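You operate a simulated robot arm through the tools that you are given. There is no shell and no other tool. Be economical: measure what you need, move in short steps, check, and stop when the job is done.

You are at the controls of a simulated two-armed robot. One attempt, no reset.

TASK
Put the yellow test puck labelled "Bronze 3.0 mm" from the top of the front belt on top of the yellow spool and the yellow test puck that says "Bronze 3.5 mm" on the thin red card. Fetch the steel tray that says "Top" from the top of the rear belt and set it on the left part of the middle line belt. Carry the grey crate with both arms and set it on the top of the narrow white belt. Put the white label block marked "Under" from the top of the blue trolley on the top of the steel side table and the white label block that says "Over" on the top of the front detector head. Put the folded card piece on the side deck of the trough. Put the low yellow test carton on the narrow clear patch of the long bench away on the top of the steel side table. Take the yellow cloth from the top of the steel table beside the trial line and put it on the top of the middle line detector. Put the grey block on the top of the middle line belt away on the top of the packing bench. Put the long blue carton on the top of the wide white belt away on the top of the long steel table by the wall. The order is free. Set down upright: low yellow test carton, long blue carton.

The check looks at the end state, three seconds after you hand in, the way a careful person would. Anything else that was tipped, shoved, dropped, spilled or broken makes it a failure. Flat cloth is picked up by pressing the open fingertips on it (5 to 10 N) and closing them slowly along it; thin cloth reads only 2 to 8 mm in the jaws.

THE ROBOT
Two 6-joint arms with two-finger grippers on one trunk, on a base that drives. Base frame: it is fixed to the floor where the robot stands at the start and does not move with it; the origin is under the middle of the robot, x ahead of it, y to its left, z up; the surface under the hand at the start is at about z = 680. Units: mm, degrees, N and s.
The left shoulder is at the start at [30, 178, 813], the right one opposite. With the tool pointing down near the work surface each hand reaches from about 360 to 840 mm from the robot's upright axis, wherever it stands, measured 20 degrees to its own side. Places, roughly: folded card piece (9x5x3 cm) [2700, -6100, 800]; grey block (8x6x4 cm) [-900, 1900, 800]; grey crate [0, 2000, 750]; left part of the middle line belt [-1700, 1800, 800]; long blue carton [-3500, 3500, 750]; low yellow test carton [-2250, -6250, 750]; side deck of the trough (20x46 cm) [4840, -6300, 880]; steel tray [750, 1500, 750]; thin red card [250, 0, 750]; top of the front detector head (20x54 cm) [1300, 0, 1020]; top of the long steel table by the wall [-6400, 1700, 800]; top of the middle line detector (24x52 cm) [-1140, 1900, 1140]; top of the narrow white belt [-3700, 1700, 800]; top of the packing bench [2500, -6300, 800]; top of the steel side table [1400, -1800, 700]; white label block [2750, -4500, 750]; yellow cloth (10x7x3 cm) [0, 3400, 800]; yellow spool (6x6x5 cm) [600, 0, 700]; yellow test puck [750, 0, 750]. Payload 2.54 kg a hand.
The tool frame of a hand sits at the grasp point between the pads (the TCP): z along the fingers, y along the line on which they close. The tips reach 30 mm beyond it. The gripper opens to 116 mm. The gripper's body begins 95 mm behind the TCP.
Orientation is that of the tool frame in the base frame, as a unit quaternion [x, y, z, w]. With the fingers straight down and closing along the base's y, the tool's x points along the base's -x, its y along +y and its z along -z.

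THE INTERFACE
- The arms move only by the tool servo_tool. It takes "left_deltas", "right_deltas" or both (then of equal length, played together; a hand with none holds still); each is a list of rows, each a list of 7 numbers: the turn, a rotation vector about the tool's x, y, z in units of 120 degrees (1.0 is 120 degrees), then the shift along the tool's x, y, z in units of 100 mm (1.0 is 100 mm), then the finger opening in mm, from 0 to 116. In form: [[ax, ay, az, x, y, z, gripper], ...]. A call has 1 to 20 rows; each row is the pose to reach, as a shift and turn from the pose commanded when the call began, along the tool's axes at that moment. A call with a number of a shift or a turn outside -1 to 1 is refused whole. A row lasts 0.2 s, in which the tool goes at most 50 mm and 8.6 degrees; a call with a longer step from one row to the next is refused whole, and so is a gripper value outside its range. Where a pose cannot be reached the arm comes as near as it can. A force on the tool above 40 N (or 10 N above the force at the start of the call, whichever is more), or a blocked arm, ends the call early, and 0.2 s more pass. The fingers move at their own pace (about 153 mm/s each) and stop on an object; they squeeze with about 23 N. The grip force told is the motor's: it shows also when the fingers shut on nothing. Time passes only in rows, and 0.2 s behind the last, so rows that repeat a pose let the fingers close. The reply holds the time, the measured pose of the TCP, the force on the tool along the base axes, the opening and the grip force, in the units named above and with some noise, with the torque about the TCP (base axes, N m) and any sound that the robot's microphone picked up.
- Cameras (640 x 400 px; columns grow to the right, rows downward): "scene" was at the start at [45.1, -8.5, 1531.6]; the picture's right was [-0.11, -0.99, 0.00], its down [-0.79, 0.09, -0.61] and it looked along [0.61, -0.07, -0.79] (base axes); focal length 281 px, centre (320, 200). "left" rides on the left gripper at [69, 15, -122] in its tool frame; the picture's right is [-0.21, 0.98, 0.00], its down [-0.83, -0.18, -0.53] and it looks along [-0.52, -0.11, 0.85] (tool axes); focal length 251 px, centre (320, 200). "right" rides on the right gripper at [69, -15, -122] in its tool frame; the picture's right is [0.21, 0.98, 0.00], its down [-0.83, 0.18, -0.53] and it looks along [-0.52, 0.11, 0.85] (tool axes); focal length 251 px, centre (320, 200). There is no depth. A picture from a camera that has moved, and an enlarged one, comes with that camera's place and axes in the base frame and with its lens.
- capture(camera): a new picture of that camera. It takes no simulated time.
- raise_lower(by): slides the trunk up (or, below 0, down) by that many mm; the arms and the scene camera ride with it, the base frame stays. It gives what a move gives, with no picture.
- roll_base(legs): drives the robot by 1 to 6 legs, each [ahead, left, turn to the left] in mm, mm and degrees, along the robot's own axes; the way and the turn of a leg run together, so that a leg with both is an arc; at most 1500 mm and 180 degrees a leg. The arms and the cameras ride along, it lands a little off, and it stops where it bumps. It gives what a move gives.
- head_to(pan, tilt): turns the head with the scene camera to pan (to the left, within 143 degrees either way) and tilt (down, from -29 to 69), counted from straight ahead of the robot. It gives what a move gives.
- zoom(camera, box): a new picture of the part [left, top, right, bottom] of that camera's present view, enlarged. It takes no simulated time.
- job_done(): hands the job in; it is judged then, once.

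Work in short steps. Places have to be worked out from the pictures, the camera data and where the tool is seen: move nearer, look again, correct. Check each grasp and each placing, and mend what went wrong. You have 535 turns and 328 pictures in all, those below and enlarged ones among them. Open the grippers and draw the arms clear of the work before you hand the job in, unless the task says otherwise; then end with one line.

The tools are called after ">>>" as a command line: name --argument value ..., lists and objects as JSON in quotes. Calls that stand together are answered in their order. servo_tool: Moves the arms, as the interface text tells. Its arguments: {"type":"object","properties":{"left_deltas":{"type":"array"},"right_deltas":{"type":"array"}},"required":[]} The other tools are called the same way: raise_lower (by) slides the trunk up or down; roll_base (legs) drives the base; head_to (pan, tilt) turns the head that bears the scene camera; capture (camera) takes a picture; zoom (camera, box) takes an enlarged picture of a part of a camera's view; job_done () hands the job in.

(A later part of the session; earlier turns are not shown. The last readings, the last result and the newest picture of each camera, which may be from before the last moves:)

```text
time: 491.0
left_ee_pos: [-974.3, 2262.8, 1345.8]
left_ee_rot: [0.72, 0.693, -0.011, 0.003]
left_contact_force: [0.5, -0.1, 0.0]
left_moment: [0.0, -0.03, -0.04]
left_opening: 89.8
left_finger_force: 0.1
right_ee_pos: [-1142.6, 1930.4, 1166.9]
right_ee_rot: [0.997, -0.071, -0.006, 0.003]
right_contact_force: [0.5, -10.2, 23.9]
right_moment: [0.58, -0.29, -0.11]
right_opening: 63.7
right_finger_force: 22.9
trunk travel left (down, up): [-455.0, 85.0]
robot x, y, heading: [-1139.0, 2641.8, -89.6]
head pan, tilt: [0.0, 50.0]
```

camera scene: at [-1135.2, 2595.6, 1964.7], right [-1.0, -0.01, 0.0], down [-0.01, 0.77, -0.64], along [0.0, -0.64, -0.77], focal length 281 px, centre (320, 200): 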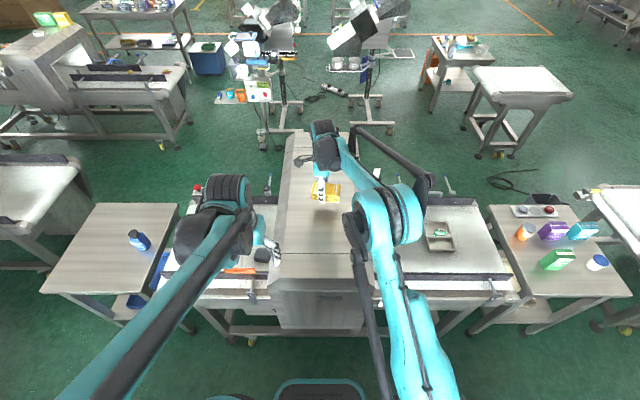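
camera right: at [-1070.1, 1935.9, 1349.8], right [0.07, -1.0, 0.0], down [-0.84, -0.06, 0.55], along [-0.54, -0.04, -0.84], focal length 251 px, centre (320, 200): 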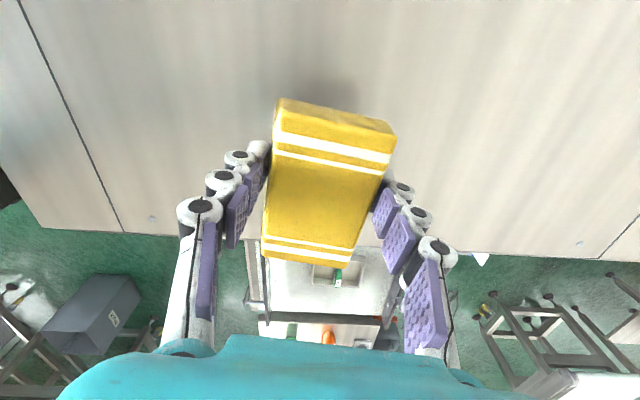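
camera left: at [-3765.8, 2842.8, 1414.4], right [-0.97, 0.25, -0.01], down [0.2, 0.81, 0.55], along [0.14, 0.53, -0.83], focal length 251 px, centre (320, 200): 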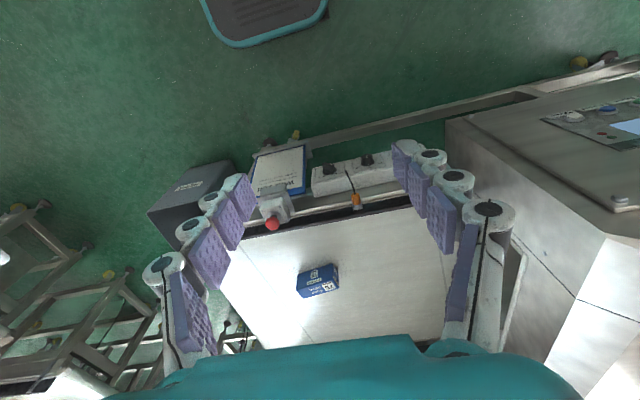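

Contact (24 N). Ease 2 mm, open slowly, and lift.

>>> servo_tool --right_deltas '[[0, 0, 0, 0, 0, -0.02, 15], [0, 0, 0, 0, 0, -0.02, 65], [0, 0, 0, 0, 0, -0.02, 75], [0, 0, 0, 0, 0, -0.02, 85], [0, 0, 0, 0, 0, -0.02, 95], [0, 0, 0, 0, 0, -0.2, 100], [0, 0, 0, 0, 0, -0.6, 100], [0, 0, 0, 0, 0, -1.0, 100]]'

>>> capture --camera "right"

```text
time: 492.8
left_ee_pos: [-974.4, 2262.8, 1345.0]
left_ee_rot: [0.721, 0.693, -0.012, 0.002]
left_contact_force: [0.7, 0.4, -0.2]
left_moment: [0.0, 0.0, 0.0]
left_opening: 89.9
left_finger_force: 0.0
right_ee_pos: [-1142.0, 1931.9, 1265.1]
right_ee_rot: [0.997, -0.07, -0.007, 0.001]
right_contact_force: [-0.1, -0.5, -0.2]
right_moment: [-0.03, -0.01, 0.02]
right_opening: 100.0
right_finger_force: 0.1
trunk travel left (down, up): [-455.0, 85.0]
robot x, y, heading: [-1133.2, 2644.5, -89.7]
head pan, tilt: [0.0, 50.0]
```

```text
170 pictures are left
camera right: at [-1069.5, 1937.5, 1386.2], right [0.07, -1.0, 0.0], down [-0.84, -0.06, 0.55], along [-0.54, -0.04, -0.84], focal length 251 px, centre (320, 200)
```

right: 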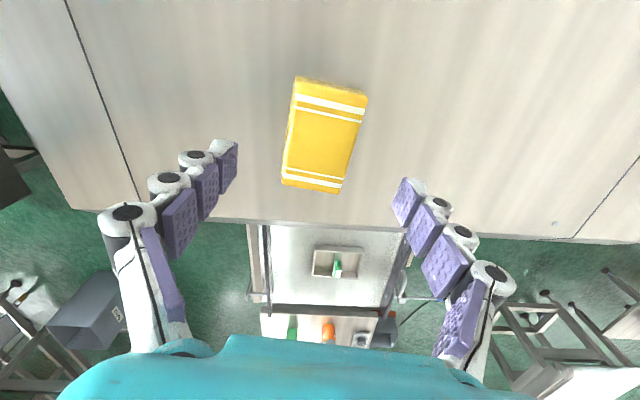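

Cloth is placed. Retract the right hand, then look at the grey block (≈(−870,1960)) for the left hand.

>>> servo_tool --right_deltas '[[0, 0, 0, 0, -0.33, 0, 90], [0, 0, 0, -0.1, -0.66, 0, 90], [0, 0, 0, -0.2, -1.0, 0, 90]]'

>>> servo_tool --right_deltas '[[0, 0, 0, -0.2, -0.33, 0, 90], [0, 0, 0, -0.4, -0.66, 0, 90], [0, 0, 0, -0.6, -1.0, 0, 90]]'

>>> servo_tool --right_deltas '[[0, 0, -0.07, -0.1, -0.3, 0, 90], [0, 0, -0.14, -0.2, -0.6, 0, 90], [0, 0, -0.21, -0.3, -0.9, 0, 90], [0, 0, -0.28, -0.4, -1, 0, 90], [0, 0, -0.35, -0.5, -1, 0, 90], [0, 0, -0.42, -0.5, -1, 0, 90], [0, 0, -0.49, -0.5, -1, 0, 90], [0, 0, -0.56, -0.5, -1, 0, 90], [0, 0, -0.63, -0.5, -1, 0, 90], [0, 0, -0.7, -0.5, -1, 0, 90], [0, 0, -0.77, -0.5, -1, 0, 90], [0, 0, -0.8, -0.5, -1, 0, 90]]'

>>> zoom --camera "scene" --box '[210, 210, 310, 290]'

>>> capture --camera "left"

```text
time: 493.6
left_ee_pos: [-974.7, 2263.0, 1344.6]
left_ee_rot: [0.721, 0.693, -0.011, 0.002]
left_contact_force: [0.8, 0.3, 0.3]
left_moment: [-0.01, -0.01, 0.0]
left_opening: 89.8
left_finger_force: 0.1
right_ee_pos: [-1144.4, 2034.4, 1265.8]
right_ee_rot: [0.997, -0.071, -0.007, 0.001]
right_contact_force: [0.5, 0.5, -0.2]
right_moment: [-0.04, -0.02, 0.0]
right_opening: 89.9
right_finger_force: 0.1
trunk travel left (down, up): [-455.0, 85.0]
robot x, y, heading: [-1134.2, 2643.0, -89.3]
head pan, tilt: [0.0, 50.0]
```

```text
time: 494.4
left_ee_pos: [-974.4, 2263.0, 1345.6]
left_ee_rot: [0.72, 0.694, -0.01, 0.003]
left_contact_force: [-0.5, -0.1, 0.7]
left_moment: [-0.08, -0.02, -0.05]
left_opening: 89.9
left_finger_force: 0.0
right_ee_pos: [-1193.5, 2141.7, 1266.9]
right_ee_rot: [0.998, -0.07, -0.007, 0.002]
right_contact_force: [0.0, 0.3, 0.2]
right_moment: [0.0, -0.02, -0.05]
right_opening: 90.1
right_finger_force: 0.1
trunk travel left (down, up): [-455.0, 85.0]
robot x, y, heading: [-1134.0, 2644.4, -89.4]
head pan, tilt: [0.0, 50.0]
```

```text
time: 497.0
left_ee_pos: [-972.6, 2262.3, 1344.7]
left_ee_rot: [0.72, 0.693, -0.01, 0.003]
left_contact_force: [-0.6, 0.3, -0.3]
left_moment: [-0.03, -0.01, 0.02]
left_opening: 89.9
left_finger_force: 0.0
right_ee_pos: [-1227.0, 2245.4, 1265.6]
right_ee_rot: [0.72, 0.694, -0.006, -0.005]
right_contact_force: [-0.6, 0.4, 0.3]
right_moment: [-0.01, 0.0, 0.02]
right_opening: 89.8
right_finger_force: 0.0
trunk travel left (down, up): [-455.0, 85.0]
robot x, y, heading: [-1137.2, 2642.5, -89.3]
head pan, tilt: [0.0, 50.0]
```

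```text
5.00 times, centred on (260, 250) of scene
camera zoom: at [-1135.2, 2596.2, 1964.7], right [-1.0, -0.01, 0.0], down [-0.01, 0.77, -0.64], along [0.0, -0.64, -0.77], focal length 1405 px, centre (620, -50)
```

zoom: 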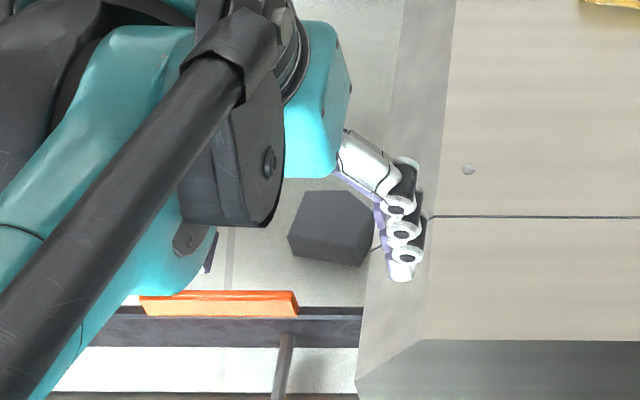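

```text
168 pictures are left
camera left: at [-955.4, 2333.3, 1464.4], right [0.97, -0.25, -0.01], down [-0.21, -0.81, 0.55], along [-0.14, -0.53, -0.83], focal length 251 px, centre (320, 200)
```

left: 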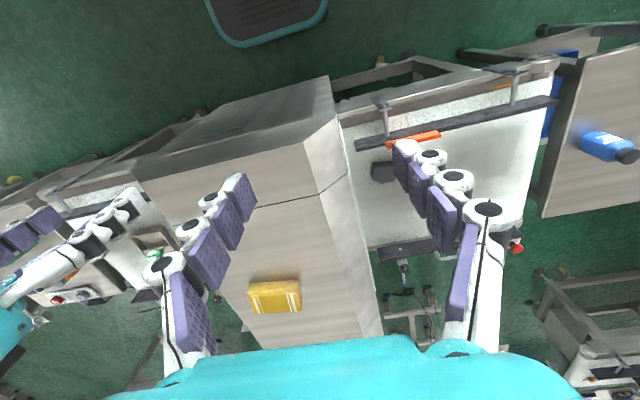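

I'll use the right hand for the grey block from a spot farther east (camera then points away from the hood). Strafe left 355, lower the trunk 280.

>>> roll_base --legs '[[0, 355, -0.6]]'

>>> raise_lower --by -280

>>> capture --camera "right"

>>> capture --camera "scene"

```text
time: 499.3
left_ee_pos: [-619.1, 2261.3, 1343.9]
left_ee_rot: [0.723, 0.69, -0.01, 0.003]
left_contact_force: [1.1, -0.2, 0.6]
left_moment: [-0.03, -0.01, 0.03]
left_opening: 89.8
left_finger_force: 0.0
right_ee_pos: [-873.8, 2248.4, 1267.1]
right_ee_rot: [0.723, 0.691, -0.006, -0.005]
right_contact_force: [-0.4, -0.2, -0.6]
right_moment: [0.01, -0.03, 0.04]
right_opening: 90.0
right_finger_force: 0.1
trunk travel left (down, up): [-455.0, 85.0]
robot x, y, heading: [-777.6, 2644.9, -89.9]
head pan, tilt: [0.0, 50.0]
```

```text
time: 502.1
left_ee_pos: [-619.9, 2261.7, 1063.9]
left_ee_rot: [0.723, 0.691, -0.011, 0.002]
left_contact_force: [0.1, 0.7, -0.6]
left_moment: [0.03, -0.01, 0.0]
left_opening: 90.0
left_finger_force: 0.0
right_ee_pos: [-873.0, 2247.8, 987.0]
right_ee_rot: [0.723, 0.691, -0.006, -0.004]
right_contact_force: [-0.4, 0.0, -0.2]
right_moment: [-0.02, 0.0, -0.05]
right_opening: 89.9
right_finger_force: 0.0
trunk travel left (down, up): [-175.0, 365.0]
robot x, y, heading: [-778.5, 2645.3, -90.1]
head pan, tilt: [0.0, 50.0]
```

```text
167 pictures are left
camera right: at [-883.2, 2317.5, 1108.0], right [0.99, 0.17, -0.01], down [0.15, -0.83, 0.53], along [0.08, -0.53, -0.85], focal length 251 px, centre (320, 200)
```

right: 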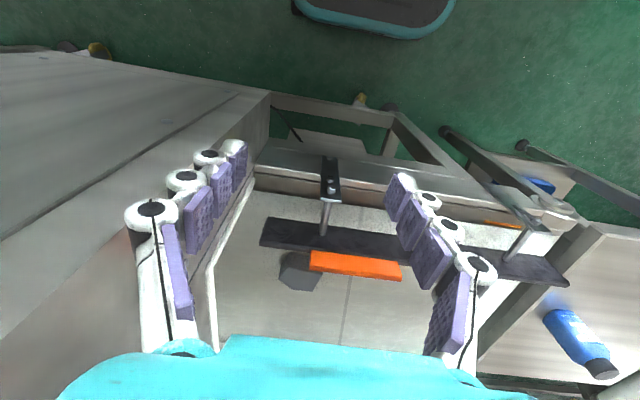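

```text
166 pictures are left
camera scene: at [-777.6, 2597.5, 1684.8], right [-1.0, 0.0, 0.0], down [0.0, 0.77, -0.64], along [0.0, -0.64, -0.77], focal length 281 px, centre (320, 200)
```

scene: 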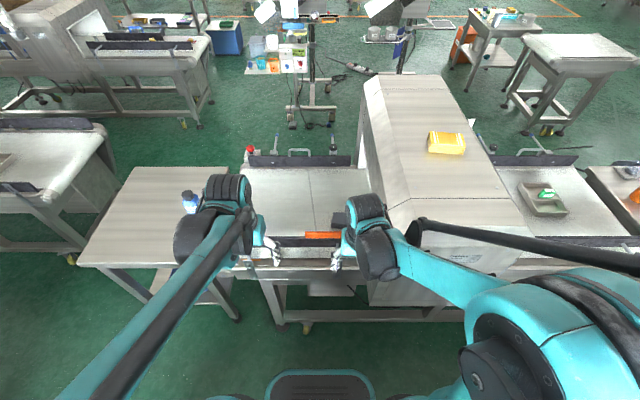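

Grey block at ≈(−868,1980), rotated about −10°. Turn the right wrist 98° while advancing.

>>> servo_tool --right_deltas '[[0, 0, 0.07, -0.2, 0, 0, 84], [0, 0, 0.14, -0.4, 0, 0, 84], [0, 0, 0.21, -0.6, 0, 0, 84], [0, 0, 0.28, -0.8, 0, 0, 84], [0, 0, 0.35, -1, 0, 0, 84], [0, 0, 0.42, -1, 0, 0, 84], [0, 0, 0.49, -1, 0, 0, 84], [0, 0, 0.56, -1, 0, 0, 84], [0, 0, 0.63, -1, 0, 0, 84], [0, 0, 0.7, -1, 0, 0, 84], [0, 0, 0.77, -1, 0, 0, 84], [0, 0, 0.815, -1, 0, 0, 84]]'

>>> servo_tool --right_deltas '[[0, 0, 0, 0.05, 0.33, 0, 84], [0, 0, 0, 0.1, 0.66, 0, 84], [0, 0, 0, 0.17, 1.0, 0, 84]]'

>>> capture --camera "right"

```text
time: 504.7
left_ee_pos: [-619.3, 2261.3, 1064.0]
left_ee_rot: [0.723, 0.691, -0.011, 0.003]
left_contact_force: [0.6, -0.4, -0.5]
left_moment: [0.01, -0.05, 0.05]
left_opening: 89.9
left_finger_force: 0.0
right_ee_pos: [-875.9, 2148.3, 985.5]
right_ee_rot: [0.996, -0.092, -0.007, 0.001]
right_contact_force: [0.4, -0.3, 0.7]
right_moment: [-0.01, 0.0, 0.01]
right_opening: 84.0
right_finger_force: 0.0
trunk travel left (down, up): [-175.0, 365.0]
robot x, y, heading: [-778.2, 2647.9, -90.1]
head pan, tilt: [0.0, 50.0]
```

```text
time: 505.5
left_ee_pos: [-617.9, 2260.9, 1064.9]
left_ee_rot: [0.722, 0.691, -0.011, 0.001]
left_contact_force: [0.1, 0.2, -0.6]
left_moment: [0.05, -0.02, -0.01]
left_opening: 89.8
left_finger_force: 0.0
right_ee_pos: [-880.5, 2045.5, 987.2]
right_ee_rot: [0.996, -0.091, -0.007, 0.0]
right_contact_force: [-0.1, -0.8, 0.5]
right_moment: [0.05, -0.01, 0.03]
right_opening: 84.2
right_finger_force: 0.1
trunk travel left (down, up): [-175.0, 365.0]
robot x, y, heading: [-779.0, 2643.5, -90.1]
head pan, tilt: [0.0, 50.0]
```

```text
165 pictures are left
camera right: at [-807.3, 2047.9, 1107.9], right [0.03, -1.0, 0.0], down [-0.84, -0.03, 0.55], along [-0.55, -0.02, -0.84], focal length 251 px, centre (320, 200)
```

right: 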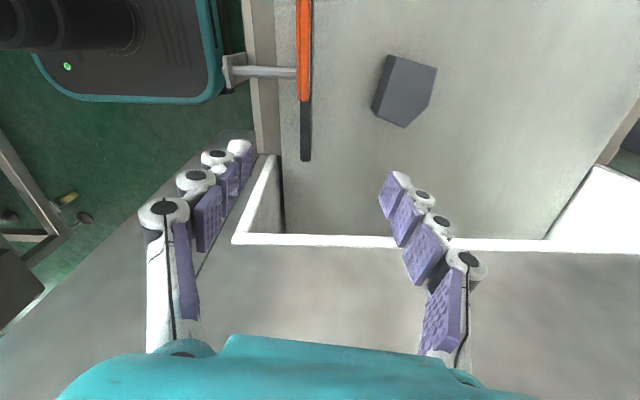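

>>> zoom --camera "right" --box '[350, 40, 460, 140]'

```text
4.00 times, centred on (405, 90) of right
camera zoom: at [-807.3, 2047.9, 1107.9], right [0.03, -1.0, 0.0], down [-0.84, -0.03, 0.55], along [-0.55, -0.02, -0.84], focal length 1006 px, centre (-20, 640)
```

zoom: 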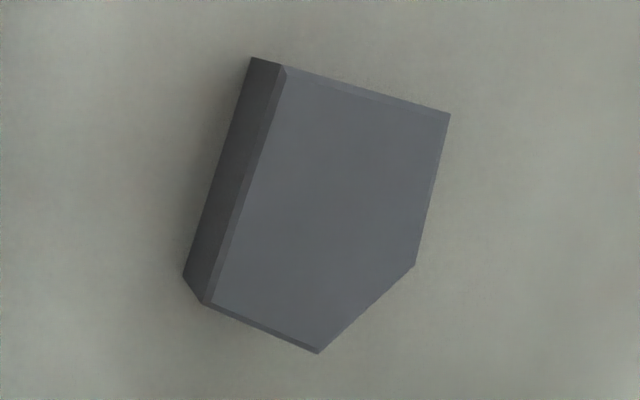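

Grey block has one chamfered corner; grip its parallel sides at ≈(−850,1949). Move there and descend to 900.

>>> servo_tool --right_deltas '[[0, 0, 0, 0.15, 0.3, 0, 84], [0, 0, 0, 0.3, 0.6, 0, 84], [0, 0, 0, 0.45, 0.9, 0.2, 84], [0, 0, 0, 0.47, 0.9, 0.5, 84], [0, 0, 0, 0.47, 0.9, 0.85, 84]]'

>>> capture --camera "right"

```text
time: 506.7
left_ee_pos: [-619.0, 2261.7, 1063.9]
left_ee_rot: [0.723, 0.691, -0.01, 0.002]
left_contact_force: [0.0, -0.1, 0.7]
left_moment: [0.04, -0.02, 0.0]
left_opening: 89.9
left_finger_force: 0.1
right_ee_pos: [-848.4, 1949.1, 899.0]
right_ee_rot: [0.996, -0.091, -0.007, 0.001]
right_contact_force: [1.1, -0.6, -0.1]
right_moment: [0.04, 0.05, -0.04]
right_opening: 83.7
right_finger_force: 0.0
trunk travel left (down, up): [-175.0, 365.0]
robot x, y, heading: [-775.5, 2642.2, -90.0]
head pan, tilt: [0.0, 50.0]
```

```text
163 pictures are left
camera right: at [-776.2, 1951.2, 1019.6], right [0.03, -1.0, 0.0], down [-0.84, -0.03, 0.55], along [-0.55, -0.02, -0.84], focal length 251 px, centre (320, 200)
```

right: 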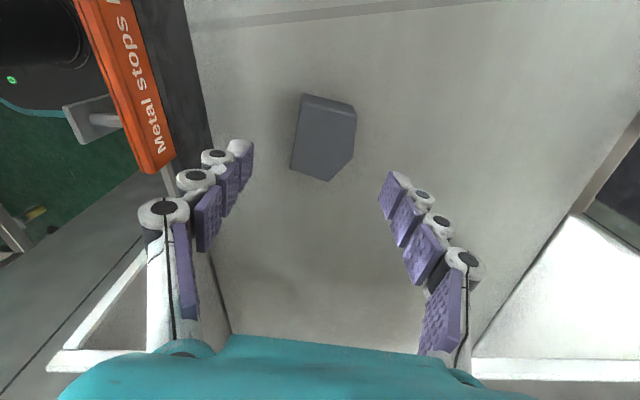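

Shift +13 tool x, +6 tool y, descend 50.

>>> servo_tool --right_deltas '[[0, 0, 0, 0.13, 0.06, 0.2, 84], [0, 0, 0, 0.13, 0.06, 0.4, 84], [0, 0, 0, 0.13, 0.06, 0.55, 84]]'

>>> capture --camera "right"

```text
time: 507.5
left_ee_pos: [-618.7, 2262.0, 1064.1]
left_ee_rot: [0.723, 0.691, -0.011, 0.002]
left_contact_force: [0.5, -0.2, 0.8]
left_moment: [-0.01, -0.03, 0.01]
left_opening: 90.2
left_finger_force: 0.0
right_ee_pos: [-838.0, 1940.4, 846.8]
right_ee_rot: [0.996, -0.092, -0.007, 0.0]
right_contact_force: [0.5, 0.4, 0.3]
right_moment: [-0.03, 0.01, 0.03]
right_opening: 83.7
right_finger_force: 0.0
trunk travel left (down, up): [-175.0, 365.0]
robot x, y, heading: [-779.7, 2647.0, -90.3]
head pan, tilt: [0.0, 50.0]
```

```text
162 pictures are left
camera right: at [-766.6, 1943.3, 966.2], right [0.03, -1.0, 0.0], down [-0.84, -0.03, 0.55], along [-0.55, -0.02, -0.84], focal length 251 px, centre (320, 200)
```

right: 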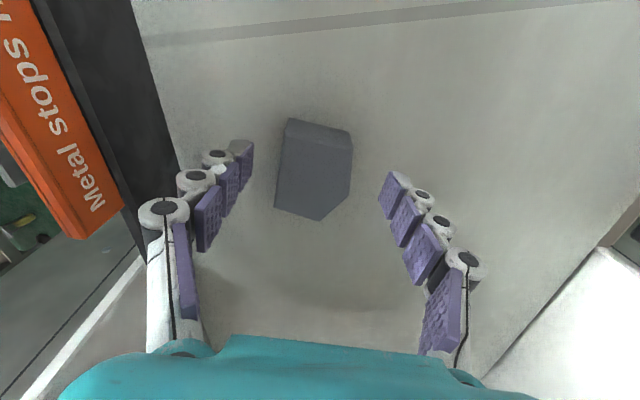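

Shift 5 more, lower to ~815 and close; test lift.

>>> servo_tool --right_deltas '[[0, 0, 0, 0.05, 0, 0.15, 84], [0, 0, 0, 0.05, 0, 0.25, 84], [0, 0, 0, 0.05, 0, 0.3, 84], [0, 0, 0, 0.05, 0, 0.32, 65], [0, 0, 0, 0.05, 0, 0.32, 45], [0, 0, 0, 0.05, 0, 0.32, 30], [0, 0, 0, 0.05, 0, 0.32, 25]]'

>>> servo_tool --right_deltas '[[0, 0, 0, 0, 0, -0.15, 20], [0, 0, 0, 0, 0, -0.35, 20], [0, 0, 0, 0, 0, -0.6, 20]]'

>>> capture --camera "right"

```text
time: 509.1
left_ee_pos: [-619.1, 2263.3, 1064.3]
left_ee_rot: [0.723, 0.691, -0.011, 0.002]
left_contact_force: [-0.8, 0.2, 0.3]
left_moment: [0.01, 0.0, -0.01]
left_opening: 90.2
left_finger_force: 0.2
right_ee_pos: [-833.7, 1940.0, 814.2]
right_ee_rot: [0.996, -0.091, -0.007, 0.001]
right_contact_force: [-0.4, 0.1, 0.1]
right_moment: [0.04, -0.03, 0.02]
right_opening: 52.2
right_finger_force: 22.4
trunk travel left (down, up): [-175.0, 365.0]
robot x, y, heading: [-774.9, 2645.4, -90.0]
head pan, tilt: [0.0, 50.0]
```

```text
time: 509.9
left_ee_pos: [-618.8, 2261.3, 1064.3]
left_ee_rot: [0.723, 0.691, -0.011, 0.002]
left_contact_force: [0.8, -0.3, -0.5]
left_moment: [-0.01, 0.0, -0.01]
left_opening: 90.2
left_finger_force: 0.0
right_ee_pos: [-833.0, 1939.8, 874.2]
right_ee_rot: [0.996, -0.091, -0.007, 0.001]
right_contact_force: [-0.4, 0.2, -0.3]
right_moment: [0.02, 0.01, 0.01]
right_opening: 52.2
right_finger_force: 23.0
trunk travel left (down, up): [-175.0, 365.0]
robot x, y, heading: [-777.5, 2646.4, -89.7]
head pan, tilt: [0.0, 50.0]
```

```text
161 pictures are left
camera right: at [-761.4, 1941.6, 993.8], right [0.03, -1.0, 0.0], down [-0.84, -0.03, 0.55], along [-0.55, -0.02, -0.84], focal length 251 px, centre (320, 200)
```

right: 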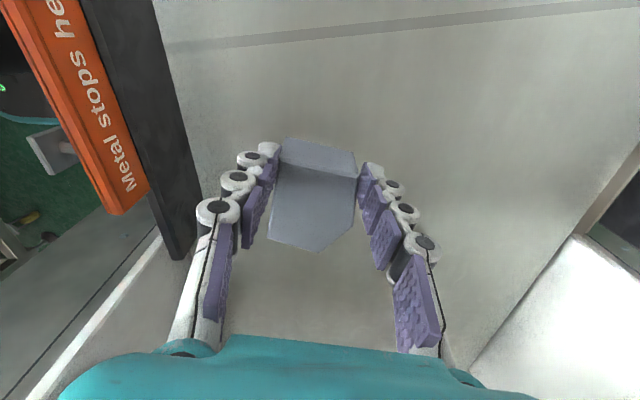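

Grey block gripped (52 mm). Lift and retract it.

>>> servo_tool --right_deltas '[[0, 0, 0, 0, 0, -0.3, 20], [0, 0, 0, 0, 0, -0.6, 20], [0, 0, 0, 0, 0, -0.9, 20], [0, 0, 0, 0, -0.3, -1.0, 20], [0, 0, 0, 0.1, -0.6, -1.0, 20], [0, 0, 0, 0.2, -0.9, -1.0, 20]]'

>>> servo_tool --right_deltas '[[0, 0, 0, 0, -0.3, -0.2, 20], [0, 0, 0, -0.1, -0.6, -0.4, 20], [0, 0, 0, -0.2, -0.9, -0.6, 20], [0, 0, 0, -0.3, -1.0, -0.6, 20]]'

>>> servo_tool --right_deltas '[[0, 0, 0, -0.2, -0.3, 0, 20], [0, 0, 0, -0.4, -0.6, 0, 20], [0, 0, 0, -0.6, -0.9, 0, 20], [0, 0, 0, -0.6, -1.0, 0, 20]]'

>>> raise_lower --by 280

>>> capture --camera "right"

```text
time: 511.3
left_ee_pos: [-618.3, 2262.6, 1064.6]
left_ee_rot: [0.723, 0.69, -0.011, 0.002]
left_contact_force: [-0.7, 0.9, 0.1]
left_moment: [0.0, -0.05, -0.01]
left_opening: 90.0
left_finger_force: 0.0
right_ee_pos: [-796.3, 2024.8, 974.9]
right_ee_rot: [0.996, -0.09, -0.007, 0.002]
right_contact_force: [0.0, 0.3, 0.9]
right_moment: [-0.04, 0.04, -0.07]
right_opening: 51.9
right_finger_force: 23.3
trunk travel left (down, up): [-175.0, 365.0]
robot x, y, heading: [-779.7, 2643.5, -90.3]
head pan, tilt: [0.0, 50.0]
```

```text
time: 512.3
left_ee_pos: [-619.6, 2262.0, 1064.3]
left_ee_rot: [0.723, 0.691, -0.009, 0.003]
left_contact_force: [0.1, 0.0, 0.5]
left_moment: [0.06, 0.03, 0.0]
left_opening: 89.7
left_finger_force: 0.0
right_ee_pos: [-806.2, 2128.3, 1033.7]
right_ee_rot: [0.996, -0.091, -0.008, 0.0]
right_contact_force: [0.3, 0.8, 0.3]
right_moment: [0.0, -0.03, 0.02]
right_opening: 52.1
right_finger_force: 23.3
trunk travel left (down, up): [-175.0, 365.0]
robot x, y, heading: [-778.0, 2643.2, -90.2]
head pan, tilt: [0.0, 50.0]
```

```text
time: 513.3
left_ee_pos: [-618.7, 2263.2, 1064.4]
left_ee_rot: [0.723, 0.691, -0.011, 0.002]
left_contact_force: [-0.6, 0.1, 0.1]
left_moment: [0.0, 0.0, 0.0]
left_opening: 90.0
left_finger_force: 0.2
right_ee_pos: [-846.5, 2237.1, 1033.7]
right_ee_rot: [0.996, -0.09, -0.007, 0.001]
right_contact_force: [1.6, 0.1, -0.2]
right_moment: [0.0, -0.01, 0.0]
right_opening: 52.2
right_finger_force: 23.1
trunk travel left (down, up): [-175.0, 365.0]
robot x, y, heading: [-776.7, 2644.0, -90.2]
head pan, tilt: [0.0, 50.0]
```

```text
time: 516.1
left_ee_pos: [-617.8, 2262.6, 1344.2]
left_ee_rot: [0.723, 0.691, -0.011, 0.002]
left_contact_force: [0.3, 0.0, 0.4]
left_moment: [0.0, 0.0, 0.01]
left_opening: 90.3
left_finger_force: 0.0
right_ee_pos: [-846.2, 2237.9, 1314.0]
right_ee_rot: [0.996, -0.091, -0.008, 0.002]
right_contact_force: [0.9, 0.1, 0.6]
right_moment: [0.0, -0.05, -0.02]
right_opening: 52.0
right_finger_force: 23.1
trunk travel left (down, up): [-455.0, 85.0]
robot x, y, heading: [-778.2, 2643.3, -89.9]
head pan, tilt: [0.0, 50.0]
```

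```text
160 pictures are left
camera right: at [-774.6, 2239.9, 1433.6], right [0.03, -1.0, 0.0], down [-0.84, -0.03, 0.55], along [-0.55, -0.02, -0.84], focal length 251 px, centre (320, 200)
```

right: 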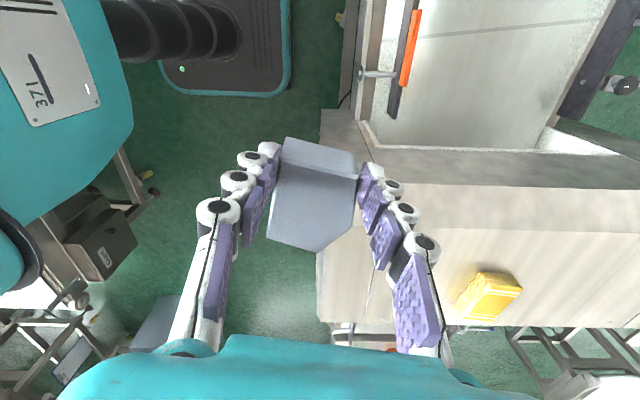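

Block is held firmly. Turn to face east and drive along the corridor to the east side, trunk kept high.

>>> roll_base --legs '[[0, 0, 90], [1028, -90, 0], [270, -320, 0]]'

>>> head_to --pan 0 --tilt 35

>>> capture --camera "scene"

```text
time: 527.4
left_ee_pos: [881.5, 2362.6, 1344.7]
left_ee_rot: [0.036, 0.999, -0.006, 0.008]
left_contact_force: [1.1, 0.5, 0.0]
left_moment: [0.0, 0.01, 0.02]
left_opening: 90.1
left_finger_force: 0.0
right_ee_pos: [900.1, 2134.5, 1313.6]
right_ee_rot: [0.777, 0.63, -0.004, 0.005]
right_contact_force: [-0.7, 1.0, 0.4]
right_moment: [0.01, 0.03, 0.0]
right_opening: 51.6
right_finger_force: 23.1
trunk travel left (down, up): [-455.0, 85.0]
robot x, y, heading: [495.9, 2215.3, -1.6]
head pan, tilt: [0.0, 50.0]
```

```text
time: 528.2
left_ee_pos: [881.6, 2362.0, 1343.6]
left_ee_rot: [0.037, 0.999, -0.006, 0.009]
left_contact_force: [-0.2, 0.3, 0.1]
left_moment: [0.02, 0.02, 0.02]
left_opening: 90.1
left_finger_force: 0.1
right_ee_pos: [901.2, 2134.7, 1312.5]
right_ee_rot: [0.777, 0.629, -0.005, 0.005]
right_contact_force: [0.4, 0.7, 0.2]
right_moment: [0.03, 0.04, 0.01]
right_opening: 51.7
right_finger_force: 22.8
trunk travel left (down, up): [-455.0, 85.0]
robot x, y, heading: [495.7, 2212.2, -1.6]
head pan, tilt: [0.0, 35.0]
```

```text
159 pictures are left
camera scene: at [553.7, 2211.7, 1986.3], right [-0.03, -1.0, 0.0], down [-0.57, 0.02, -0.82], along [0.82, -0.02, -0.57], focal length 281 px, centre (320, 200)
```

scene: 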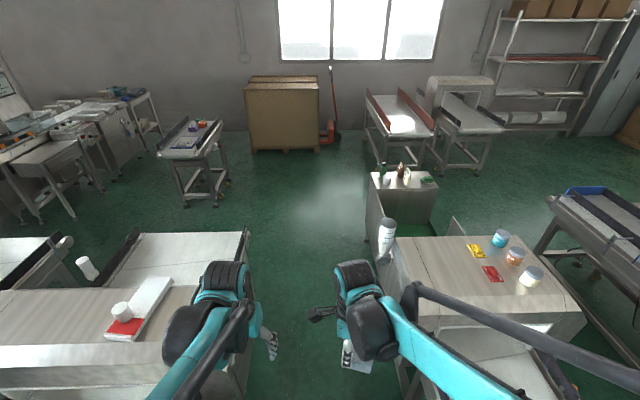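

The eastern corridor narrows to ~600 mm with a tall cylinder beside it – too tight. I go back west instead, via the known gap at x≈−5710.

>>> roll_base --legs '[[-260, 340, 1.6], [0, 40, 0], [0, 0, 180]]'

>>> roll_base --legs '[[1480, 0, 0], [1480, 0, 0]]'

```text
time: 538.5
left_ee_pos: [-149.6, 2447.1, 1344.0]
left_ee_rot: [0.999, -0.038, -0.01, -0.006]
left_contact_force: [-0.1, 0.7, 0.5]
left_moment: [-0.01, 0.02, 0.01]
left_opening: 89.8
left_finger_force: 0.1
right_ee_pos: [-167.4, 2675.4, 1313.1]
right_ee_rot: [-0.629, 0.777, 0.006, 0.004]
right_contact_force: [0.1, -0.3, -0.1]
right_moment: [-0.02, -0.03, -0.01]
right_opening: 51.4
right_finger_force: 22.9
trunk travel left (down, up): [-455.0, 85.0]
robot x, y, heading: [239.0, 2597.1, 178.2]
head pan, tilt: [0.0, 35.0]
```

```text
time: 552.9
left_ee_pos: [-3124.0, 2595.0, 1344.7]
left_ee_rot: [0.999, -0.051, -0.009, -0.006]
left_contact_force: [0.3, -0.5, -0.8]
left_moment: [-0.02, -0.03, 0.02]
left_opening: 90.0
left_finger_force: 0.0
right_ee_pos: [-3134.9, 2822.1, 1313.8]
right_ee_rot: [-0.619, 0.786, 0.006, 0.005]
right_contact_force: [-0.1, 0.1, 0.2]
right_moment: [0.0, -0.02, 0.01]
right_opening: 51.4
right_finger_force: 22.8
trunk travel left (down, up): [-455.0, 85.0]
robot x, y, heading: [-2732.8, 2731.3, 176.9]
head pan, tilt: [0.0, 35.0]
```

>>> roll_base --legs '[[0, 190, 3.1], [1480, 0, 0], [1480, 0, 0]]'

>>> capture --camera "scene"

```text
time: 568.3
left_ee_pos: [-6066.3, 2401.7, 1344.1]
left_ee_rot: [1.0, -0.025, -0.01, -0.006]
left_contact_force: [-0.2, -0.3, 0.5]
left_moment: [-0.02, 0.04, 0.0]
left_opening: 90.3
left_finger_force: 0.1
right_ee_pos: [-6089.7, 2629.4, 1312.8]
right_ee_rot: [-0.638, 0.77, 0.005, 0.005]
right_contact_force: [0.1, -0.2, -0.4]
right_moment: [0.0, -0.01, 0.02]
right_opening: 51.1
right_finger_force: 22.6
trunk travel left (down, up): [-455.0, 85.0]
robot x, y, heading: [-5684.5, 2558.7, 179.8]
head pan, tilt: [0.0, 35.0]
```

```text
158 pictures are left
camera scene: at [-5740.8, 2558.6, 1986.4], right [0.0, 1.0, 0.0], down [0.57, 0.0, -0.82], along [-0.82, 0.0, -0.57], focal length 281 px, centre (320, 200)
```

scene: 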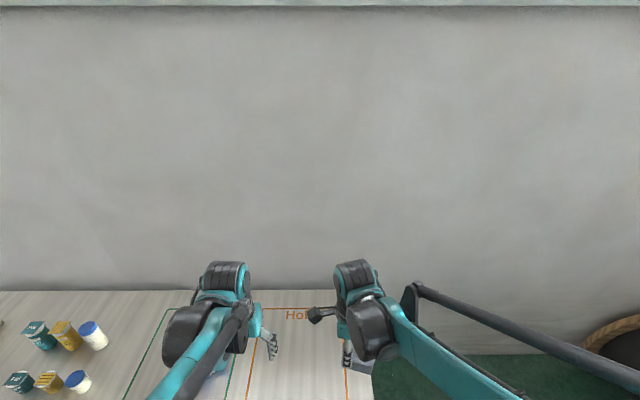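

Turn to face south, centre at x≈−5710 and pass the gap, then view the way south.

>>> roll_base --legs '[[0, 0, 90.2], [0, -24, 0], [900, 0, 0], [900, 0, 0]]'

>>> head_to --pan 15 --tilt 20

>>> capture --camera "scene"

```text
time: 581.5
left_ee_pos: [-5489.9, 396.0, 1344.3]
left_ee_rot: [0.711, 0.703, -0.011, 0.002]
left_contact_force: [0.7, -0.4, -1.0]
left_moment: [0.01, -0.01, 0.01]
left_opening: 89.8
left_finger_force: 0.1
right_ee_pos: [-5716.4, 364.2, 1314.0]
right_ee_rot: [0.997, -0.073, -0.007, 0.001]
right_contact_force: [0.2, 0.0, -0.9]
right_moment: [-0.05, 0.01, 0.01]
right_opening: 51.1
right_finger_force: 22.8
trunk travel left (down, up): [-455.0, 85.0]
robot x, y, heading: [-5659.9, 774.4, -88.0]
head pan, tilt: [0.0, 35.0]
```

```text
time: 582.3
left_ee_pos: [-5490.1, 397.2, 1343.7]
left_ee_rot: [0.711, 0.703, -0.011, 0.002]
left_contact_force: [-0.2, -0.2, -0.1]
left_moment: [-0.01, -0.04, -0.01]
left_opening: 89.9
left_finger_force: 0.0
right_ee_pos: [-5716.1, 363.9, 1314.1]
right_ee_rot: [0.997, -0.074, -0.008, 0.0]
right_contact_force: [0.2, -0.2, 0.0]
right_moment: [0.03, -0.04, -0.01]
right_opening: 51.2
right_finger_force: 22.9
trunk travel left (down, up): [-455.0, 85.0]
robot x, y, heading: [-5664.4, 772.5, -87.8]
head pan, tilt: [15.0, 20.0]
```

```text
157 pictures are left
camera scene: at [-5635.6, 713.4, 2010.2], right [-0.96, -0.29, 0.0], down [-0.1, 0.33, -0.94], along [0.27, -0.9, -0.34], focal length 281 px, centre (320, 200)
```

scene: 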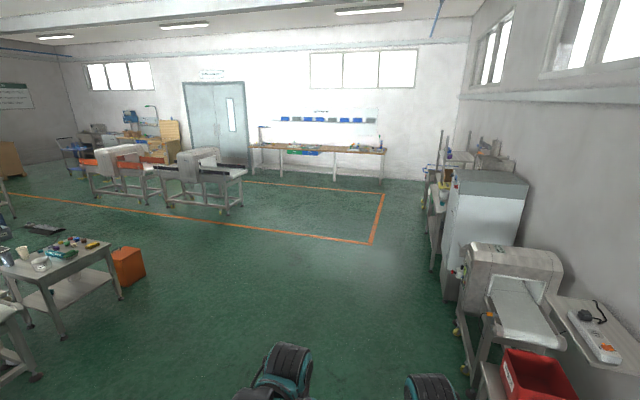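

Open floor. Drive diagonally SSE to about (−3700,−4900).

>>> roll_base --legs '[[1135, 392, -2], [1135, 392, 0], [1135, 392, 0], [1135, 392, 0], [1135, 392, 0]]'

>>> head_to --pan 25 --tilt 30

>>> capture --camera "scene"

```text
time: 610.8
left_ee_pos: [-3561.3, -5198.3, 1344.6]
left_ee_rot: [0.725, 0.688, -0.012, 0.002]
left_contact_force: [0.2, 0.5, 0.4]
left_moment: [-0.01, 0.02, 0.04]
left_opening: 90.0
left_finger_force: 0.1
right_ee_pos: [-3790.1, -5222.9, 1313.5]
right_ee_rot: [0.996, -0.093, -0.006, 0.0]
right_contact_force: [-0.2, 0.4, 0.4]
right_moment: [-0.02, -0.02, -0.02]
right_opening: 50.5
right_finger_force: 23.2
trunk travel left (down, up): [-455.0, 85.0]
robot x, y, heading: [-3717.1, -4817.2, -90.4]
head pan, tilt: [15.0, 20.0]
```

```text
time: 611.5
left_ee_pos: [-3562.4, -5199.5, 1344.0]
left_ee_rot: [0.725, 0.688, -0.011, 0.002]
left_contact_force: [1.0, -0.2, -0.4]
left_moment: [-0.03, 0.0, -0.04]
left_opening: 90.3
left_finger_force: 0.1
right_ee_pos: [-3788.7, -5223.0, 1313.2]
right_ee_rot: [0.996, -0.093, -0.007, 0.0]
right_contact_force: [0.3, 0.1, -0.4]
right_moment: [0.02, -0.01, -0.02]
right_opening: 50.7
right_finger_force: 23.2
trunk travel left (down, up): [-455.0, 85.0]
robot x, y, heading: [-3721.0, -4812.6, -90.4]
head pan, tilt: [25.0, 30.0]
```

```text
156 pictures are left
camera scene: at [-3680.5, -4868.0, 1994.2], right [-0.91, -0.42, 0.0], down [-0.21, 0.45, -0.87], along [0.36, -0.79, -0.5], focal length 281 px, centre (320, 200)
```

scene: 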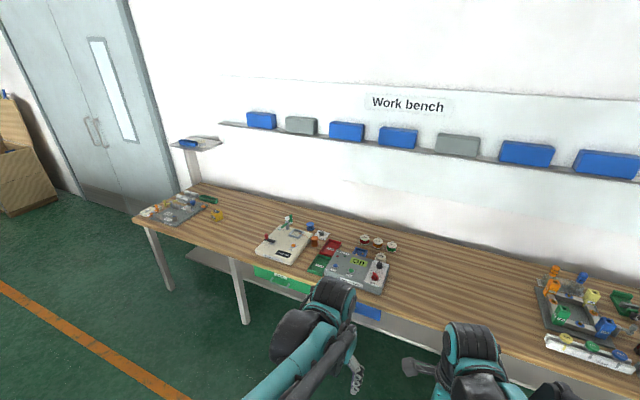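

>>> zoom --camera "scene" --box '[130, 180, 300, 270]'

```text
3.76 times, centred on (215, 225) of scene
camera zoom: at [-3680.5, -4868.0, 1994.2], right [-0.91, -0.42, 0.0], down [-0.21, 0.45, -0.87], along [0.36, -0.79, -0.5], focal length 1058 px, centre (715, 106)
```

zoom: 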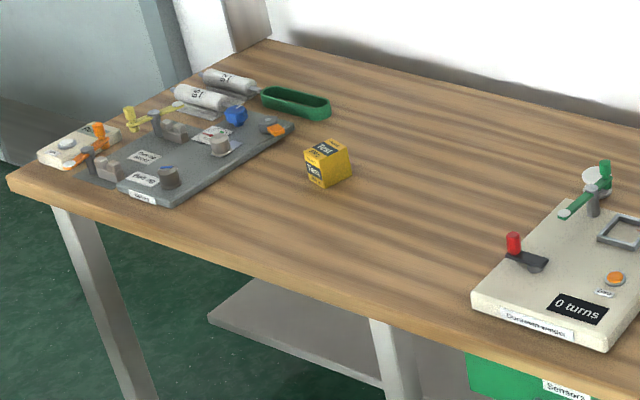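

Yellow carton at ≈(−2154,−6238). Drive to (−2300,−5370).

>>> roll_base --legs '[[300, 710, 0.4], [250, 715, 0]]'

>>> raise_lower --by -250

>>> head_to --pan 0 --tilt 45

>>> capture --camera "scene"

```text
time: 619.3
left_ee_pos: [-2139.8, -5751.7, 1344.8]
left_ee_rot: [0.724, 0.69, -0.01, 0.003]
left_contact_force: [-0.5, -0.2, -0.7]
left_moment: [0.01, 0.01, 0.01]
left_opening: 90.1
left_finger_force: 0.0
right_ee_pos: [-2367.0, -5776.9, 1313.0]
right_ee_rot: [0.996, -0.091, -0.007, 0.0]
right_contact_force: [-0.3, -0.1, 0.3]
right_moment: [0.02, -0.02, 0.01]
right_opening: 50.5
right_finger_force: 22.8
trunk travel left (down, up): [-455.0, 85.0]
robot x, y, heading: [-2302.1, -5366.8, -90.5]
head pan, tilt: [25.0, 30.0]
```

```text
time: 621.9
left_ee_pos: [-2139.3, -5752.0, 1094.6]
left_ee_rot: [0.723, 0.691, -0.011, 0.003]
left_contact_force: [0.6, -0.3, 0.5]
left_moment: [-0.01, 0.0, 0.0]
left_opening: 90.1
left_finger_force: 0.0
right_ee_pos: [-2366.1, -5776.1, 1063.5]
right_ee_rot: [0.996, -0.091, -0.007, 0.0]
right_contact_force: [0.4, 0.2, 0.6]
right_moment: [0.01, -0.03, 0.01]
right_opening: 50.5
right_finger_force: 23.2
trunk travel left (down, up): [-205.0, 335.0]
robot x, y, heading: [-2299.8, -5367.4, -90.2]
head pan, tilt: [25.0, 30.0]
```

```text
time: 622.8
left_ee_pos: [-2139.4, -5751.7, 1094.1]
left_ee_rot: [0.724, 0.69, -0.011, 0.003]
left_contact_force: [-0.3, 0.3, -0.9]
left_moment: [-0.01, 0.01, 0.03]
left_opening: 90.0
left_finger_force: 0.1
right_ee_pos: [-2367.4, -5776.3, 1063.7]
right_ee_rot: [0.996, -0.091, -0.007, 0.0]
right_contact_force: [1.2, -0.9, 0.2]
right_moment: [0.01, 0.0, 0.02]
right_opening: 50.5
right_finger_force: 23.0
trunk travel left (down, up): [-205.0, 335.0]
robot x, y, heading: [-2299.1, -5371.9, -90.2]
head pan, tilt: [0.0, 45.0]
```

```text
154 pictures are left
camera scene: at [-2297.9, -5421.5, 1721.6], right [-1.0, 0.0, 0.0], down [0.0, 0.71, -0.71], along [0.0, -0.71, -0.71], focal length 281 px, centre (320, 200)
```

scene: 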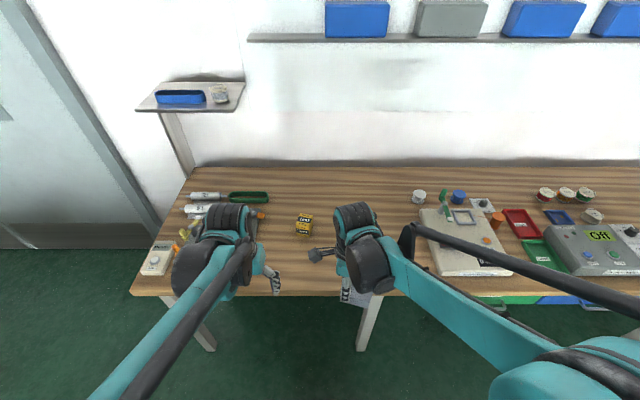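

>>> capture --camera "left"

>>> zoom --camera "scene" --box '[270, 200, 340, 250]'

```text
153 pictures are left
camera left: at [-2120.5, -5681.4, 1214.5], right [0.97, -0.26, -0.01], down [-0.21, -0.81, 0.55], along [-0.15, -0.53, -0.83], focal length 251 px, centre (320, 200)
```

left: 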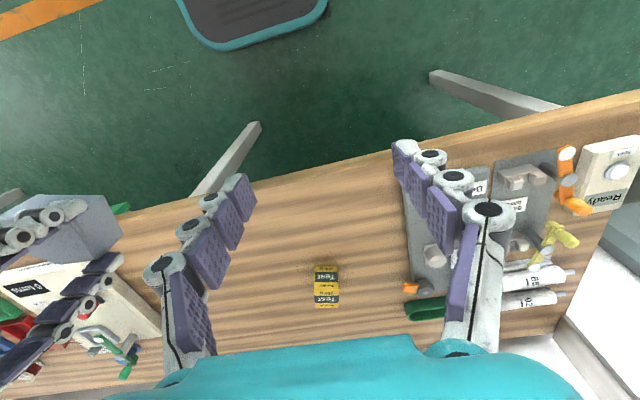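

```text
8.00 times, centred on (305, 225) of scene
camera zoom: at [-2297.9, -5421.5, 1721.6], right [-1.0, 0.0, 0.0], down [0.0, 0.71, -0.71], along [0.0, -0.71, -0.71], focal length 2247 px, centre (440, 0)
```

zoom: 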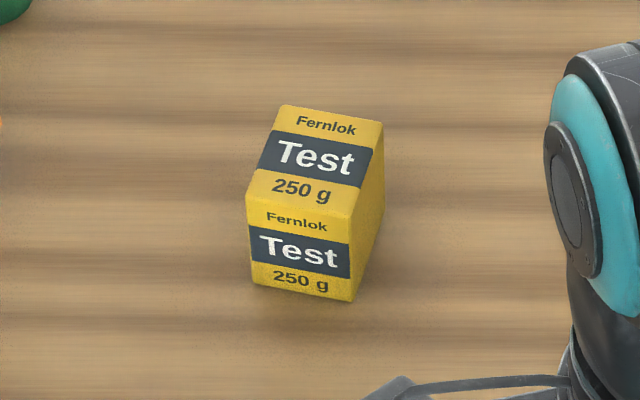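

Carton top ≈(−2233,−6170,~835). Roll 130 ahead and move the left hand above it.

>>> roll_base --legs '[[130, 0, 0.2]]'

>>> servo_tool --left_deltas '[[0, 0, 0.07, -0.33, -0.3, 0, 90], [0, 0, 0.0725, -0.66, -0.6, 0, 90], [0, 0, 0.0725, -1.0, -0.85, 0, 90]]'

>>> servo_tool --left_deltas '[[0, 0, 0, -0.3, 0, 0.1, 90], [0, 0, 0, -0.6, 0, 0.2, 90], [0, 0, 0, -0.9, 0, 0.3, 90]]'

>>> capture --camera "left"

```text
time: 624.1
left_ee_pos: [-2138.0, -5883.4, 1093.7]
left_ee_rot: [0.722, 0.692, -0.01, 0.001]
left_contact_force: [0.3, -1.0, -0.7]
left_moment: [0.04, 0.0, 0.02]
left_opening: 89.9
left_finger_force: 0.1
right_ee_pos: [-2366.2, -5908.1, 1062.9]
right_ee_rot: [0.996, -0.088, -0.006, 0.001]
right_contact_force: [-0.3, 0.1, -0.8]
right_moment: [0.05, 0.01, -0.01]
right_opening: 50.4
right_finger_force: 22.8
trunk travel left (down, up): [-205.0, 335.0]
robot x, y, heading: [-2301.0, -5497.2, -90.0]
head pan, tilt: [0.0, 45.0]
```

```text
time: 624.9
left_ee_pos: [-2226.2, -5978.9, 1097.5]
left_ee_rot: [0.773, 0.635, -0.011, 0.001]
left_contact_force: [0.8, -0.3, -0.1]
left_moment: [0.02, -0.02, 0.01]
left_opening: 89.7
left_finger_force: 0.0
right_ee_pos: [-2366.2, -5908.5, 1062.9]
right_ee_rot: [0.996, -0.089, -0.006, 0.0]
right_contact_force: [-0.1, 0.5, -0.8]
right_moment: [0.04, -0.01, -0.01]
right_opening: 50.9
right_finger_force: 23.4
trunk travel left (down, up): [-205.0, 335.0]
robot x, y, heading: [-2302.6, -5499.8, -89.8]
head pan, tilt: [0.0, 45.0]
```

```text
time: 625.7
left_ee_pos: [-2246.3, -6067.9, 1069.2]
left_ee_rot: [0.773, 0.635, -0.01, 0.003]
left_contact_force: [0.0, -0.5, -0.1]
left_moment: [0.04, -0.05, 0.04]
left_opening: 89.8
left_finger_force: 0.1
right_ee_pos: [-2366.9, -5909.0, 1063.3]
right_ee_rot: [0.996, -0.089, -0.007, 0.001]
right_contact_force: [0.0, -0.1, 0.7]
right_moment: [0.02, 0.0, 0.02]
right_opening: 50.7
right_finger_force: 22.8
trunk travel left (down, up): [-205.0, 335.0]
robot x, y, heading: [-2301.4, -5503.6, -90.0]
head pan, tilt: [0.0, 45.0]
```

```text
151 pictures are left
camera left: at [-2217.2, -6000.7, 1189.0], right [0.92, -0.4, 0.0], down [-0.33, -0.77, 0.55], along [-0.22, -0.5, -0.83], focal length 251 px, centre (320, 200)
```

left: 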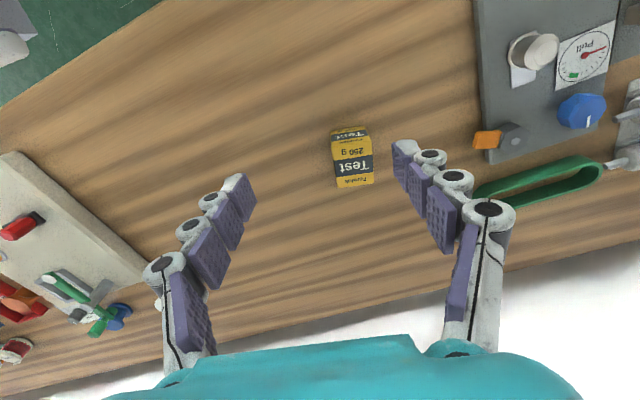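

>>> servo_tool --left_deltas '[[0, 0, 0, -0.3, 0.1, 0.1, 90], [0, 0, 0, -0.6, 0.2, 0.2, 90], [0, 0, 0, -0.9, 0.29, 0.4, 90], [0, 0, 0, -1.0, 0.29, 0.7, 90], [0, 0, 0, -1.0, 0.29, 1.0, 90]]'

>>> capture --camera "left"

```text
time: 626.9
left_ee_pos: [-2237.4, -6173.6, 969.0]
left_ee_rot: [0.773, 0.635, -0.01, 0.003]
left_contact_force: [0.5, 0.1, -0.3]
left_moment: [0.0, 0.0, 0.0]
left_opening: 89.5
left_finger_force: 0.1
right_ee_pos: [-2366.1, -5907.6, 1063.3]
right_ee_rot: [0.996, -0.089, -0.007, 0.001]
right_contact_force: [0.3, -0.5, -0.2]
right_moment: [0.02, 0.04, 0.0]
right_opening: 50.6
right_finger_force: 23.3
trunk travel left (down, up): [-205.0, 335.0]
robot x, y, heading: [-2299.2, -5498.6, -89.9]
head pan, tilt: [0.0, 45.0]
```

```text
150 pictures are left
camera left: at [-2207.9, -6106.2, 1088.6], right [0.92, -0.4, 0.0], down [-0.33, -0.77, 0.55], along [-0.22, -0.5, -0.83], focal length 251 px, centre (320, 200)
```

left: 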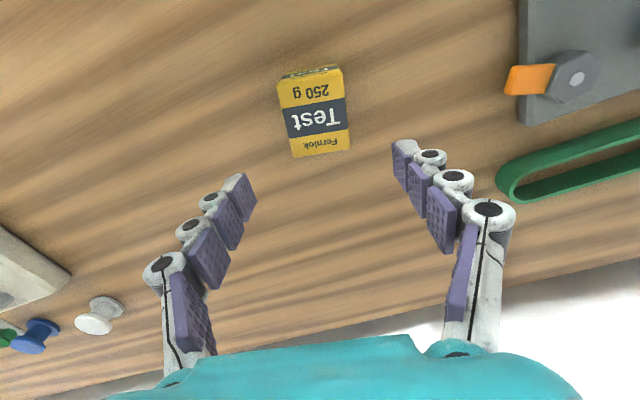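

>>> servo_tool --left_deltas '[[0, 0, 0, 0.06, -0.06, 0.3, 90], [0, 0, 0, 0.06, -0.06, 0.6, 90], [0, 0, 0, 0.06, -0.06, 0.9, 90]]'

>>> capture --camera "left"

```text
time: 627.7
left_ee_pos: [-2243.1, -6168.2, 880.7]
left_ee_rot: [0.772, 0.635, -0.01, 0.003]
left_contact_force: [0.1, 0.0, -0.7]
left_moment: [0.03, 0.01, 0.01]
left_opening: 90.0
left_finger_force: 0.1
right_ee_pos: [-2366.4, -5906.5, 1063.3]
right_ee_rot: [0.996, -0.088, -0.007, 0.001]
right_contact_force: [1.4, 0.2, 0.0]
right_moment: [-0.01, 0.01, 0.02]
right_opening: 50.4
right_finger_force: 22.8
trunk travel left (down, up): [-205.0, 335.0]
robot x, y, heading: [-2299.8, -5500.2, -90.0]
head pan, tilt: [0.0, 45.0]
```

```text
149 pictures are left
camera left: at [-2214.4, -6100.1, 999.6], right [0.92, -0.4, 0.0], down [-0.33, -0.77, 0.55], along [-0.22, -0.5, -0.83], focal length 251 px, centre (320, 200)
```

left: 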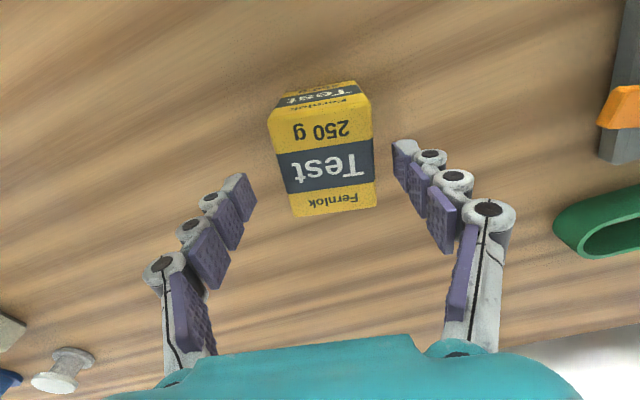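

Carton is ~70 wide, top ≈827. Lower to ~815 with opening 96.

>>> servo_tool --left_deltas '[[0, 0, 0, 0, 0.03, 0.2, 100], [0, 0, 0, 0, 0.03, 0.4, 100], [0, 0, 0, 0, 0.03, 0.55, 100], [0, 0, 0, 0, 0.03, 0.65, 100]]'

>>> capture --camera "left"

```text
time: 628.7
left_ee_pos: [-2240.6, -6168.2, 817.4]
left_ee_rot: [0.773, 0.634, -0.011, 0.003]
left_contact_force: [-0.4, -3.0, 4.7]
left_moment: [-0.06, -0.3, -0.19]
left_opening: 103.2
left_finger_force: 2.2
right_ee_pos: [-2365.4, -5907.0, 1063.9]
right_ee_rot: [0.996, -0.09, -0.007, 0.001]
right_contact_force: [-0.3, 0.5, -1.5]
right_moment: [-0.01, -0.02, -0.03]
right_opening: 50.3
right_finger_force: 22.6
trunk travel left (down, up): [-205.0, 335.0]
robot x, y, heading: [-2292.8, -5500.8, -90.0]
head pan, tilt: [0.0, 45.0]
```

```text
148 pictures are left
camera left: at [-2211.8, -6100.3, 936.8], right [0.92, -0.4, 0.0], down [-0.33, -0.76, 0.55], along [-0.22, -0.51, -0.83], focal length 251 px, centre (320, 200)
```

left: 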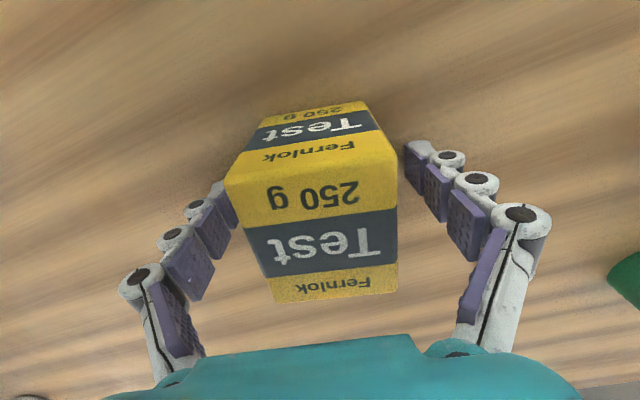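

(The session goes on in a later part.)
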